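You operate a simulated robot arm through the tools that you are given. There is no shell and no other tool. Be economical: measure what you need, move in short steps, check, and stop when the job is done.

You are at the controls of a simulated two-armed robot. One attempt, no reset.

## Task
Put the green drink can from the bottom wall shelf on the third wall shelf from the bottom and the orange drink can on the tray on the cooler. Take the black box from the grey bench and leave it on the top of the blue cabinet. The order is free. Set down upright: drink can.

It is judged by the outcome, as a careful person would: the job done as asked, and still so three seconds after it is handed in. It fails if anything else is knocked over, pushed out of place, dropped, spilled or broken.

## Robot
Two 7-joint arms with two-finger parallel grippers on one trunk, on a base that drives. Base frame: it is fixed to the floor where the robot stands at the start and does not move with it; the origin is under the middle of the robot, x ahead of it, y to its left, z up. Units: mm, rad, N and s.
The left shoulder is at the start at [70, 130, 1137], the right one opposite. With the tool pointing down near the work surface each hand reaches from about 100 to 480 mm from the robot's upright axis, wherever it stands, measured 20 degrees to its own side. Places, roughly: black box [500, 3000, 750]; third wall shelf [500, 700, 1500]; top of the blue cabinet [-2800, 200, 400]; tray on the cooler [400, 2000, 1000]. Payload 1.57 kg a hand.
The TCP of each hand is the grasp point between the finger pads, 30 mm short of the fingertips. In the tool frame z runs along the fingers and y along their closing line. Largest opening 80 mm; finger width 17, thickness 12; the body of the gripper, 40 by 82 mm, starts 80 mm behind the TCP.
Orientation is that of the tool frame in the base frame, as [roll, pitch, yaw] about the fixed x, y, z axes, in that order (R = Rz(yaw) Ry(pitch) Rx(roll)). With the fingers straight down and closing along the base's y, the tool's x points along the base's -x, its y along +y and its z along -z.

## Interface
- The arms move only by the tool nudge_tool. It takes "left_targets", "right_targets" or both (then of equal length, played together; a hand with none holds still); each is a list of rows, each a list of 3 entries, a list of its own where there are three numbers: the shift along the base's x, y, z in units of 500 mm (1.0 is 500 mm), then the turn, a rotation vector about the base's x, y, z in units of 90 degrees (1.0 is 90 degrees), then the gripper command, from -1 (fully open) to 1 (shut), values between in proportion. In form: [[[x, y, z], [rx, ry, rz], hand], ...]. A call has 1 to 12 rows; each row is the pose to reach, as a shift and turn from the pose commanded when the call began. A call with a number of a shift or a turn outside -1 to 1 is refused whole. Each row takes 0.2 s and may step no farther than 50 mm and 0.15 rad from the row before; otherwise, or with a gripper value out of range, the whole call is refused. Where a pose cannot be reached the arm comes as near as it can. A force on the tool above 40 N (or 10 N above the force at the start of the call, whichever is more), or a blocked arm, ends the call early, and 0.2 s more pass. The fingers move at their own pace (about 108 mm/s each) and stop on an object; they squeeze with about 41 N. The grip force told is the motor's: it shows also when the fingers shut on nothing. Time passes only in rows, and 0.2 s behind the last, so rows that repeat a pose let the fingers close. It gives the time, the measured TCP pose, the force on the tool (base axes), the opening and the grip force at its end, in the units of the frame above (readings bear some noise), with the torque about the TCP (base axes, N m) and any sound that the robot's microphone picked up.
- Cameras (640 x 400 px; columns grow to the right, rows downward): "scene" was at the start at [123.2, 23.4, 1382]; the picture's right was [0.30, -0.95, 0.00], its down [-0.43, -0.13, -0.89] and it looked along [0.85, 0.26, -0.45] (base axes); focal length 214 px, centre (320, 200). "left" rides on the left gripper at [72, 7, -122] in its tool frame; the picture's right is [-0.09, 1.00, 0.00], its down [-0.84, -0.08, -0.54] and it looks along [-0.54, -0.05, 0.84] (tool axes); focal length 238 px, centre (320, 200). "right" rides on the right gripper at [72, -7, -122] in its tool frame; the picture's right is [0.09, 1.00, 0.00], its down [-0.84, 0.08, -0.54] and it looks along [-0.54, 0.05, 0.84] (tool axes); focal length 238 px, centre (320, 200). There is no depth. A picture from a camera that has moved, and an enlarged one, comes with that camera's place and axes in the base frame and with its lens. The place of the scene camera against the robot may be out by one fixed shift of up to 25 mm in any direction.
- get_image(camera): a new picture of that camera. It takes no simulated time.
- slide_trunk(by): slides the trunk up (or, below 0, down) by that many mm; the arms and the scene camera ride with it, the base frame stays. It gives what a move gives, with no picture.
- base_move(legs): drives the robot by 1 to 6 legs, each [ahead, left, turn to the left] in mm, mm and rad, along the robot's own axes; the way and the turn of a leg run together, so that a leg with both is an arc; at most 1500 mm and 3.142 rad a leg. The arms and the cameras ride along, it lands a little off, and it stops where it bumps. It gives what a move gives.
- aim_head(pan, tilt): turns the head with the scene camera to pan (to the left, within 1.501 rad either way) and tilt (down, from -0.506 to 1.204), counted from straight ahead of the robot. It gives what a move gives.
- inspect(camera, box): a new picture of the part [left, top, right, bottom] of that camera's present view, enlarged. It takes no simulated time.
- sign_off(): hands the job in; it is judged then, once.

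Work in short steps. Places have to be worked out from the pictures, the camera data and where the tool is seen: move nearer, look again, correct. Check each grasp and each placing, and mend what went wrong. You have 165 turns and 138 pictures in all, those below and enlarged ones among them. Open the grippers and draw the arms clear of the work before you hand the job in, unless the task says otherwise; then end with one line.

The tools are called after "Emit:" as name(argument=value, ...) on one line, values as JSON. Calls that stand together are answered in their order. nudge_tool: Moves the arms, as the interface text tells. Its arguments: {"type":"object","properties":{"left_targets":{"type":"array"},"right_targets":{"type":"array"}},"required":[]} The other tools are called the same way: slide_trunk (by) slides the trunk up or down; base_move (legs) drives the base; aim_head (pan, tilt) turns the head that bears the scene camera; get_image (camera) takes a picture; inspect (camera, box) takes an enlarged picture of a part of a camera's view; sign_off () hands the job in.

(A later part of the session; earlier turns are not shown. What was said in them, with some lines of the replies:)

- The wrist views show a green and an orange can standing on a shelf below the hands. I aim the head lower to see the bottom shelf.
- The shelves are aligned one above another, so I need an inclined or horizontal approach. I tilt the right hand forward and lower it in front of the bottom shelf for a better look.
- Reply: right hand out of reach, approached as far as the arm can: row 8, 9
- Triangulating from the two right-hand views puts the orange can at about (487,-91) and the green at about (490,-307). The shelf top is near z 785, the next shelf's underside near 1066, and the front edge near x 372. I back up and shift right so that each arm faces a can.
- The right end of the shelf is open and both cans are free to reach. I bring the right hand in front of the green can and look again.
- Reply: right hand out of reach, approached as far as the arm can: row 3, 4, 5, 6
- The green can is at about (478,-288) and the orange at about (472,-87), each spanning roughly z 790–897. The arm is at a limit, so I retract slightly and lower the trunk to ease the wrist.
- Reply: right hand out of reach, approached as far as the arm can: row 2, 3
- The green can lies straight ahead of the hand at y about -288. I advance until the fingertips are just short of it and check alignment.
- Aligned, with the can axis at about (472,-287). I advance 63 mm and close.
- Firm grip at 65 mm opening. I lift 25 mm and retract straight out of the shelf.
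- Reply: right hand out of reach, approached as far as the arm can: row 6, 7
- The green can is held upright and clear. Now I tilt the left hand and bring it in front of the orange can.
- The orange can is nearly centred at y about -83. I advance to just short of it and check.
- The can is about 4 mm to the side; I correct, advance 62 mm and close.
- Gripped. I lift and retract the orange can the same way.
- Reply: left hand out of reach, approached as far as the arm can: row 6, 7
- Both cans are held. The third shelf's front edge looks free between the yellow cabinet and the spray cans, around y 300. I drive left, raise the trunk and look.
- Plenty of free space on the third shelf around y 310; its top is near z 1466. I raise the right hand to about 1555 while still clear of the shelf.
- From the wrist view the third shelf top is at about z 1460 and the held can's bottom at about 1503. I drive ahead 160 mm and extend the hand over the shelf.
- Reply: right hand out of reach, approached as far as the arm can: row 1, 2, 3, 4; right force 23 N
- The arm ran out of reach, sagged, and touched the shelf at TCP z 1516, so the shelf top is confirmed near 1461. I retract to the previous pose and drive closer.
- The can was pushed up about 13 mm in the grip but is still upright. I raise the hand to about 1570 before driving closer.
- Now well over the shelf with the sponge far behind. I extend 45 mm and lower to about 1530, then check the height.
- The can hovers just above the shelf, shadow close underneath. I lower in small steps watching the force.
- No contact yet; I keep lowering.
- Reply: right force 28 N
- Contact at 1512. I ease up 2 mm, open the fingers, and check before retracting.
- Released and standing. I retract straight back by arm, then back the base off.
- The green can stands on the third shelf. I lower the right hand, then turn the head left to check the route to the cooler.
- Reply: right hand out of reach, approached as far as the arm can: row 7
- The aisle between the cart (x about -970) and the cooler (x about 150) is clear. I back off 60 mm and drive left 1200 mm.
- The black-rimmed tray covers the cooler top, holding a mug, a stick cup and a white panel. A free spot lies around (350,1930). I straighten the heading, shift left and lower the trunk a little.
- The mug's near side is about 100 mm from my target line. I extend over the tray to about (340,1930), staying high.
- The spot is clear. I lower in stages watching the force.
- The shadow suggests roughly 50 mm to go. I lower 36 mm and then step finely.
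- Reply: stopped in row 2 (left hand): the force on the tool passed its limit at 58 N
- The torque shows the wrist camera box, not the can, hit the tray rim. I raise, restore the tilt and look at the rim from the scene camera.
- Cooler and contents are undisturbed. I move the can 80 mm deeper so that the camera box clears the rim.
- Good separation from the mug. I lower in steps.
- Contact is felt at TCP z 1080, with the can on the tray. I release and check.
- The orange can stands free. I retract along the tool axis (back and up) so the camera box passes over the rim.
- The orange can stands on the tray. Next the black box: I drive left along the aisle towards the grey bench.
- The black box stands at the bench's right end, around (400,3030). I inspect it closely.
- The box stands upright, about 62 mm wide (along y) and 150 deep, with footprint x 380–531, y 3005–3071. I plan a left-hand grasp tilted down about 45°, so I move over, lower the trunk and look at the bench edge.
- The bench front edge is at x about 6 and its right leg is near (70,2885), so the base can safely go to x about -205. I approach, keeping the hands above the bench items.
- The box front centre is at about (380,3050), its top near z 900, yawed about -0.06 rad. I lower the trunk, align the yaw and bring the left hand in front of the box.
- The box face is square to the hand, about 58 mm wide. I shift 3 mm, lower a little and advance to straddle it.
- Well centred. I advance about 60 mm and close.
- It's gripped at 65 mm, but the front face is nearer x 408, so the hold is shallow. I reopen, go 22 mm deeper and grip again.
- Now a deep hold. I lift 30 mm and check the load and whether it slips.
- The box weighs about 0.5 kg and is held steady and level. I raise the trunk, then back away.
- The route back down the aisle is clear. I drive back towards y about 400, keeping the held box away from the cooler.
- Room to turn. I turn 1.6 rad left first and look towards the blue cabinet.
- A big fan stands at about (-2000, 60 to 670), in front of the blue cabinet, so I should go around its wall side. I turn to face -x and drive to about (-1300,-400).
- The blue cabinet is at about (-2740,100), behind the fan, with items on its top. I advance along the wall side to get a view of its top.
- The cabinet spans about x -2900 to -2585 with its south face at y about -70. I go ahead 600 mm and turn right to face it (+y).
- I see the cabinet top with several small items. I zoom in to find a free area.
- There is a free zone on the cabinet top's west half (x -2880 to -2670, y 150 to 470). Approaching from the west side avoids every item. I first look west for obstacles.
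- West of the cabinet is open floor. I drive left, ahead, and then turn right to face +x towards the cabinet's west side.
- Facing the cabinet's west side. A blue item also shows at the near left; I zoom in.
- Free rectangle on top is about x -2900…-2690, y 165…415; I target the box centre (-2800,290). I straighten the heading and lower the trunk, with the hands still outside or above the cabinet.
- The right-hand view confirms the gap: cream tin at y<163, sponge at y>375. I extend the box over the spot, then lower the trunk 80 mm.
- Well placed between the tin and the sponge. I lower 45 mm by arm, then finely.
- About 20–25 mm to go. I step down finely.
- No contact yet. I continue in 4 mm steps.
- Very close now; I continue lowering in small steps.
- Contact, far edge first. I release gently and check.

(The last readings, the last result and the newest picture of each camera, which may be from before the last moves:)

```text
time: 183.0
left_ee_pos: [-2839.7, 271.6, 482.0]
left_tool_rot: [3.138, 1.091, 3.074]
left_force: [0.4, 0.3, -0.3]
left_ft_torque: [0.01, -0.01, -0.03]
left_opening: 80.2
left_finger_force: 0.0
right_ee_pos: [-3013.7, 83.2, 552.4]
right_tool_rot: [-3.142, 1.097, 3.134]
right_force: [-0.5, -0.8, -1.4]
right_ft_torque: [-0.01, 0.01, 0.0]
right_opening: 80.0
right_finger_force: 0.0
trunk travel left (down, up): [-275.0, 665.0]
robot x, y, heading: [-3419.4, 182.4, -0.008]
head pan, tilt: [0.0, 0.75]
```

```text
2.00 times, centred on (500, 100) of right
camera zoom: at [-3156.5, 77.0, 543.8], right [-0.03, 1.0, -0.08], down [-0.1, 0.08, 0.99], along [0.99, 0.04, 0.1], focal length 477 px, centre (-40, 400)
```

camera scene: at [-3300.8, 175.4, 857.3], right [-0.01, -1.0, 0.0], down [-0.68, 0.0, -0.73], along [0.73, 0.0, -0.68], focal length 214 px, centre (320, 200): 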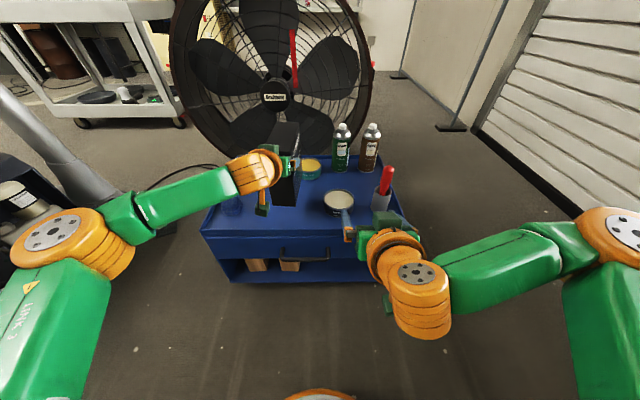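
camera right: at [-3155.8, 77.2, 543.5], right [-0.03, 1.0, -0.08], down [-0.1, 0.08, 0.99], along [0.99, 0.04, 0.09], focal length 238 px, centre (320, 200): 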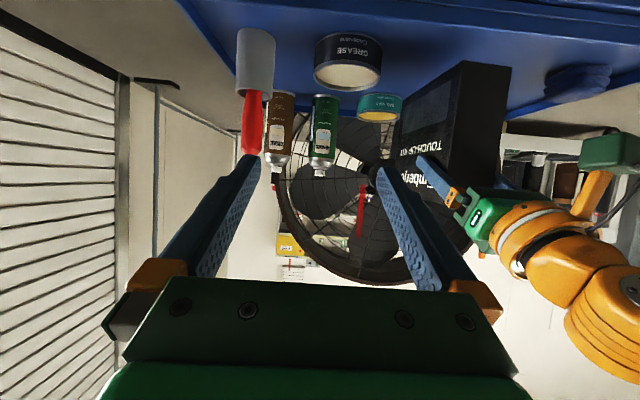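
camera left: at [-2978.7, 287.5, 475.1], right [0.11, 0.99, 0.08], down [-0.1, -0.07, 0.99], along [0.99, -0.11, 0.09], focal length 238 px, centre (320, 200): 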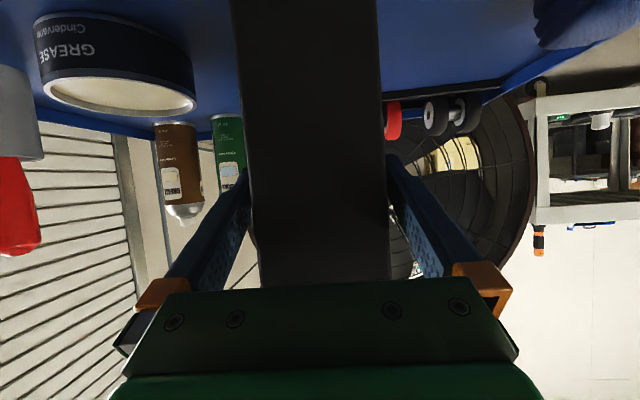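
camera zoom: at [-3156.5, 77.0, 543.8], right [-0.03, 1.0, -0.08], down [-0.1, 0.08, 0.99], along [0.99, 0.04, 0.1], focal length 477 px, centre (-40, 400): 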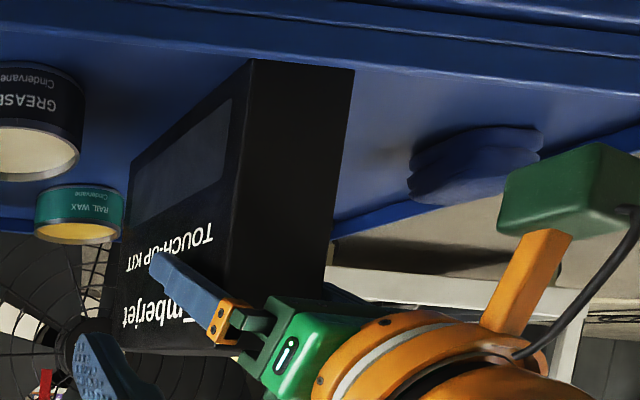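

The box stands free. I retract straight back along the hand's heading, then look.

Emit:
nudge_tool(left_targets=[[[-0.05, 0.003, 0.005], [0, 0, 0], -1], [[-0.11, 0.007, 0.01], [0, 0, 0], -1], [[-0.18, 0.011, 0.02], [0, 0, 0], -1], [[-0.25, 0.016, 0.04], [0, 0, 0], -1], [[-0.25, 0.016, 0.04], [0, 0, 0], -1]])

Emit:
base_move(legs=[[-200, 0, 0]])

Emit:
slide_trunk(by=300)

Emit:
get_image(camera="scene")

Emit:
inspect(camera="scene", box=[220, 150, 400, 290])

```text
time: 184.2
left_ee_pos: [-2964.0, 281.5, 505.6]
left_tool_rot: [3.14, 1.092, 3.075]
left_force: [0.1, -0.5, 0.3]
left_ft_torque: [0.01, -0.02, -0.04]
left_opening: 79.9
left_finger_force: 0.0
right_ee_pos: [-3014.8, 83.7, 552.8]
right_tool_rot: [-3.141, 1.096, 3.135]
right_force: [-0.1, 0.1, 0.2]
right_ft_torque: [0.0, 0.01, 0.04]
right_opening: 80.1
right_finger_force: 0.1
trunk travel left (down, up): [-275.0, 665.0]
robot x, y, heading: [-3424.0, 181.2, -0.006]
head pan, tilt: [0.0, 0.75]
```

```text
time: 185.8
left_ee_pos: [-3163.6, 283.2, 507.6]
left_tool_rot: [3.138, 1.091, 3.073]
left_force: [0.2, 0.1, -0.1]
left_ft_torque: [0.04, 0.0, -0.02]
left_opening: 79.8
left_finger_force: 0.1
right_ee_pos: [-3214.8, 84.7, 554.7]
right_tool_rot: [-3.141, 1.097, 3.134]
right_force: [-0.8, 0.1, 0.3]
right_ft_torque: [-0.02, -0.02, 0.01]
right_opening: 80.2
right_finger_force: 0.0
trunk travel left (down, up): [-275.0, 665.0]
robot x, y, heading: [-3626.9, 180.6, -0.004]
head pan, tilt: [0.0, 0.75]
```

```text
time: 188.8
left_ee_pos: [-3163.1, 283.0, 806.7]
left_tool_rot: [3.137, 1.09, 3.075]
left_force: [-0.2, -0.2, 0.9]
left_ft_torque: [-0.03, 0.02, -0.02]
left_opening: 79.8
left_finger_force: 0.1
right_ee_pos: [-3213.9, 84.9, 852.2]
right_tool_rot: [-3.141, 1.097, 3.132]
right_force: [0.4, -0.3, 1.0]
right_ft_torque: [0.0, -0.01, 0.01]
right_opening: 80.2
right_finger_force: 0.1
trunk travel left (down, up): [-575.0, 365.0]
robot x, y, heading: [-3620.6, 183.7, -0.006]
head pan, tilt: [0.0, 0.75]
```

```text
53 pictures are left
camera scene: at [-3501.4, 176.5, 1157.4], right [-0.01, -1.0, 0.0], down [-0.68, 0.0, -0.73], along [0.73, 0.0, -0.68], focal length 214 px, centre (320, 200)
```

scene: 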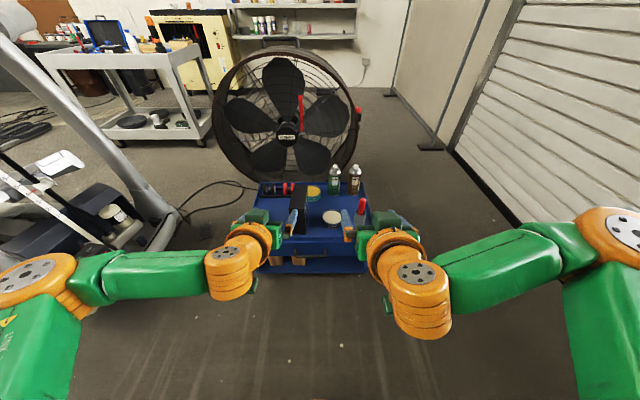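

```text
2.86 times, centred on (310, 220) of scene
camera zoom: at [-3501.4, 176.5, 1157.4], right [-0.01, -1.0, 0.0], down [-0.68, 0.0, -0.73], along [0.73, 0.0, -0.68], focal length 613 px, centre (349, 143)
```

zoom: 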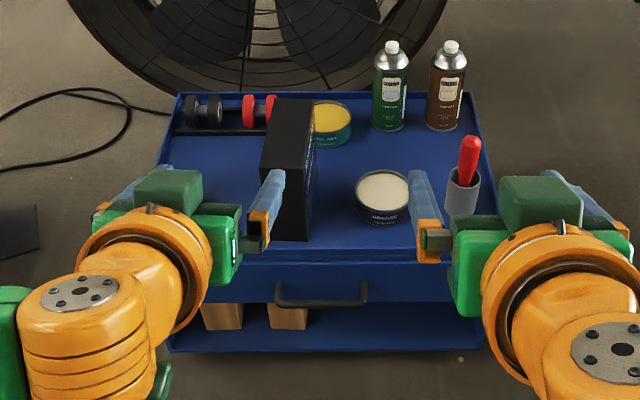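

The black box stands upright on the cabinet top with nothing disturbed. Both cans were seen standing in place, the grippers are open and the arms are clear, so I hand in.

Emit:
sign_off()

```text
The job is handed in.
```

The job is done and handed in: the green can stands upright on the third wall shelf, the orange can stands upright on the tray on the cooler, and the black box is on top of the blue cabinet. While I was placing the orange can, the wrist camera bumped the tray rim once; nothing moved.
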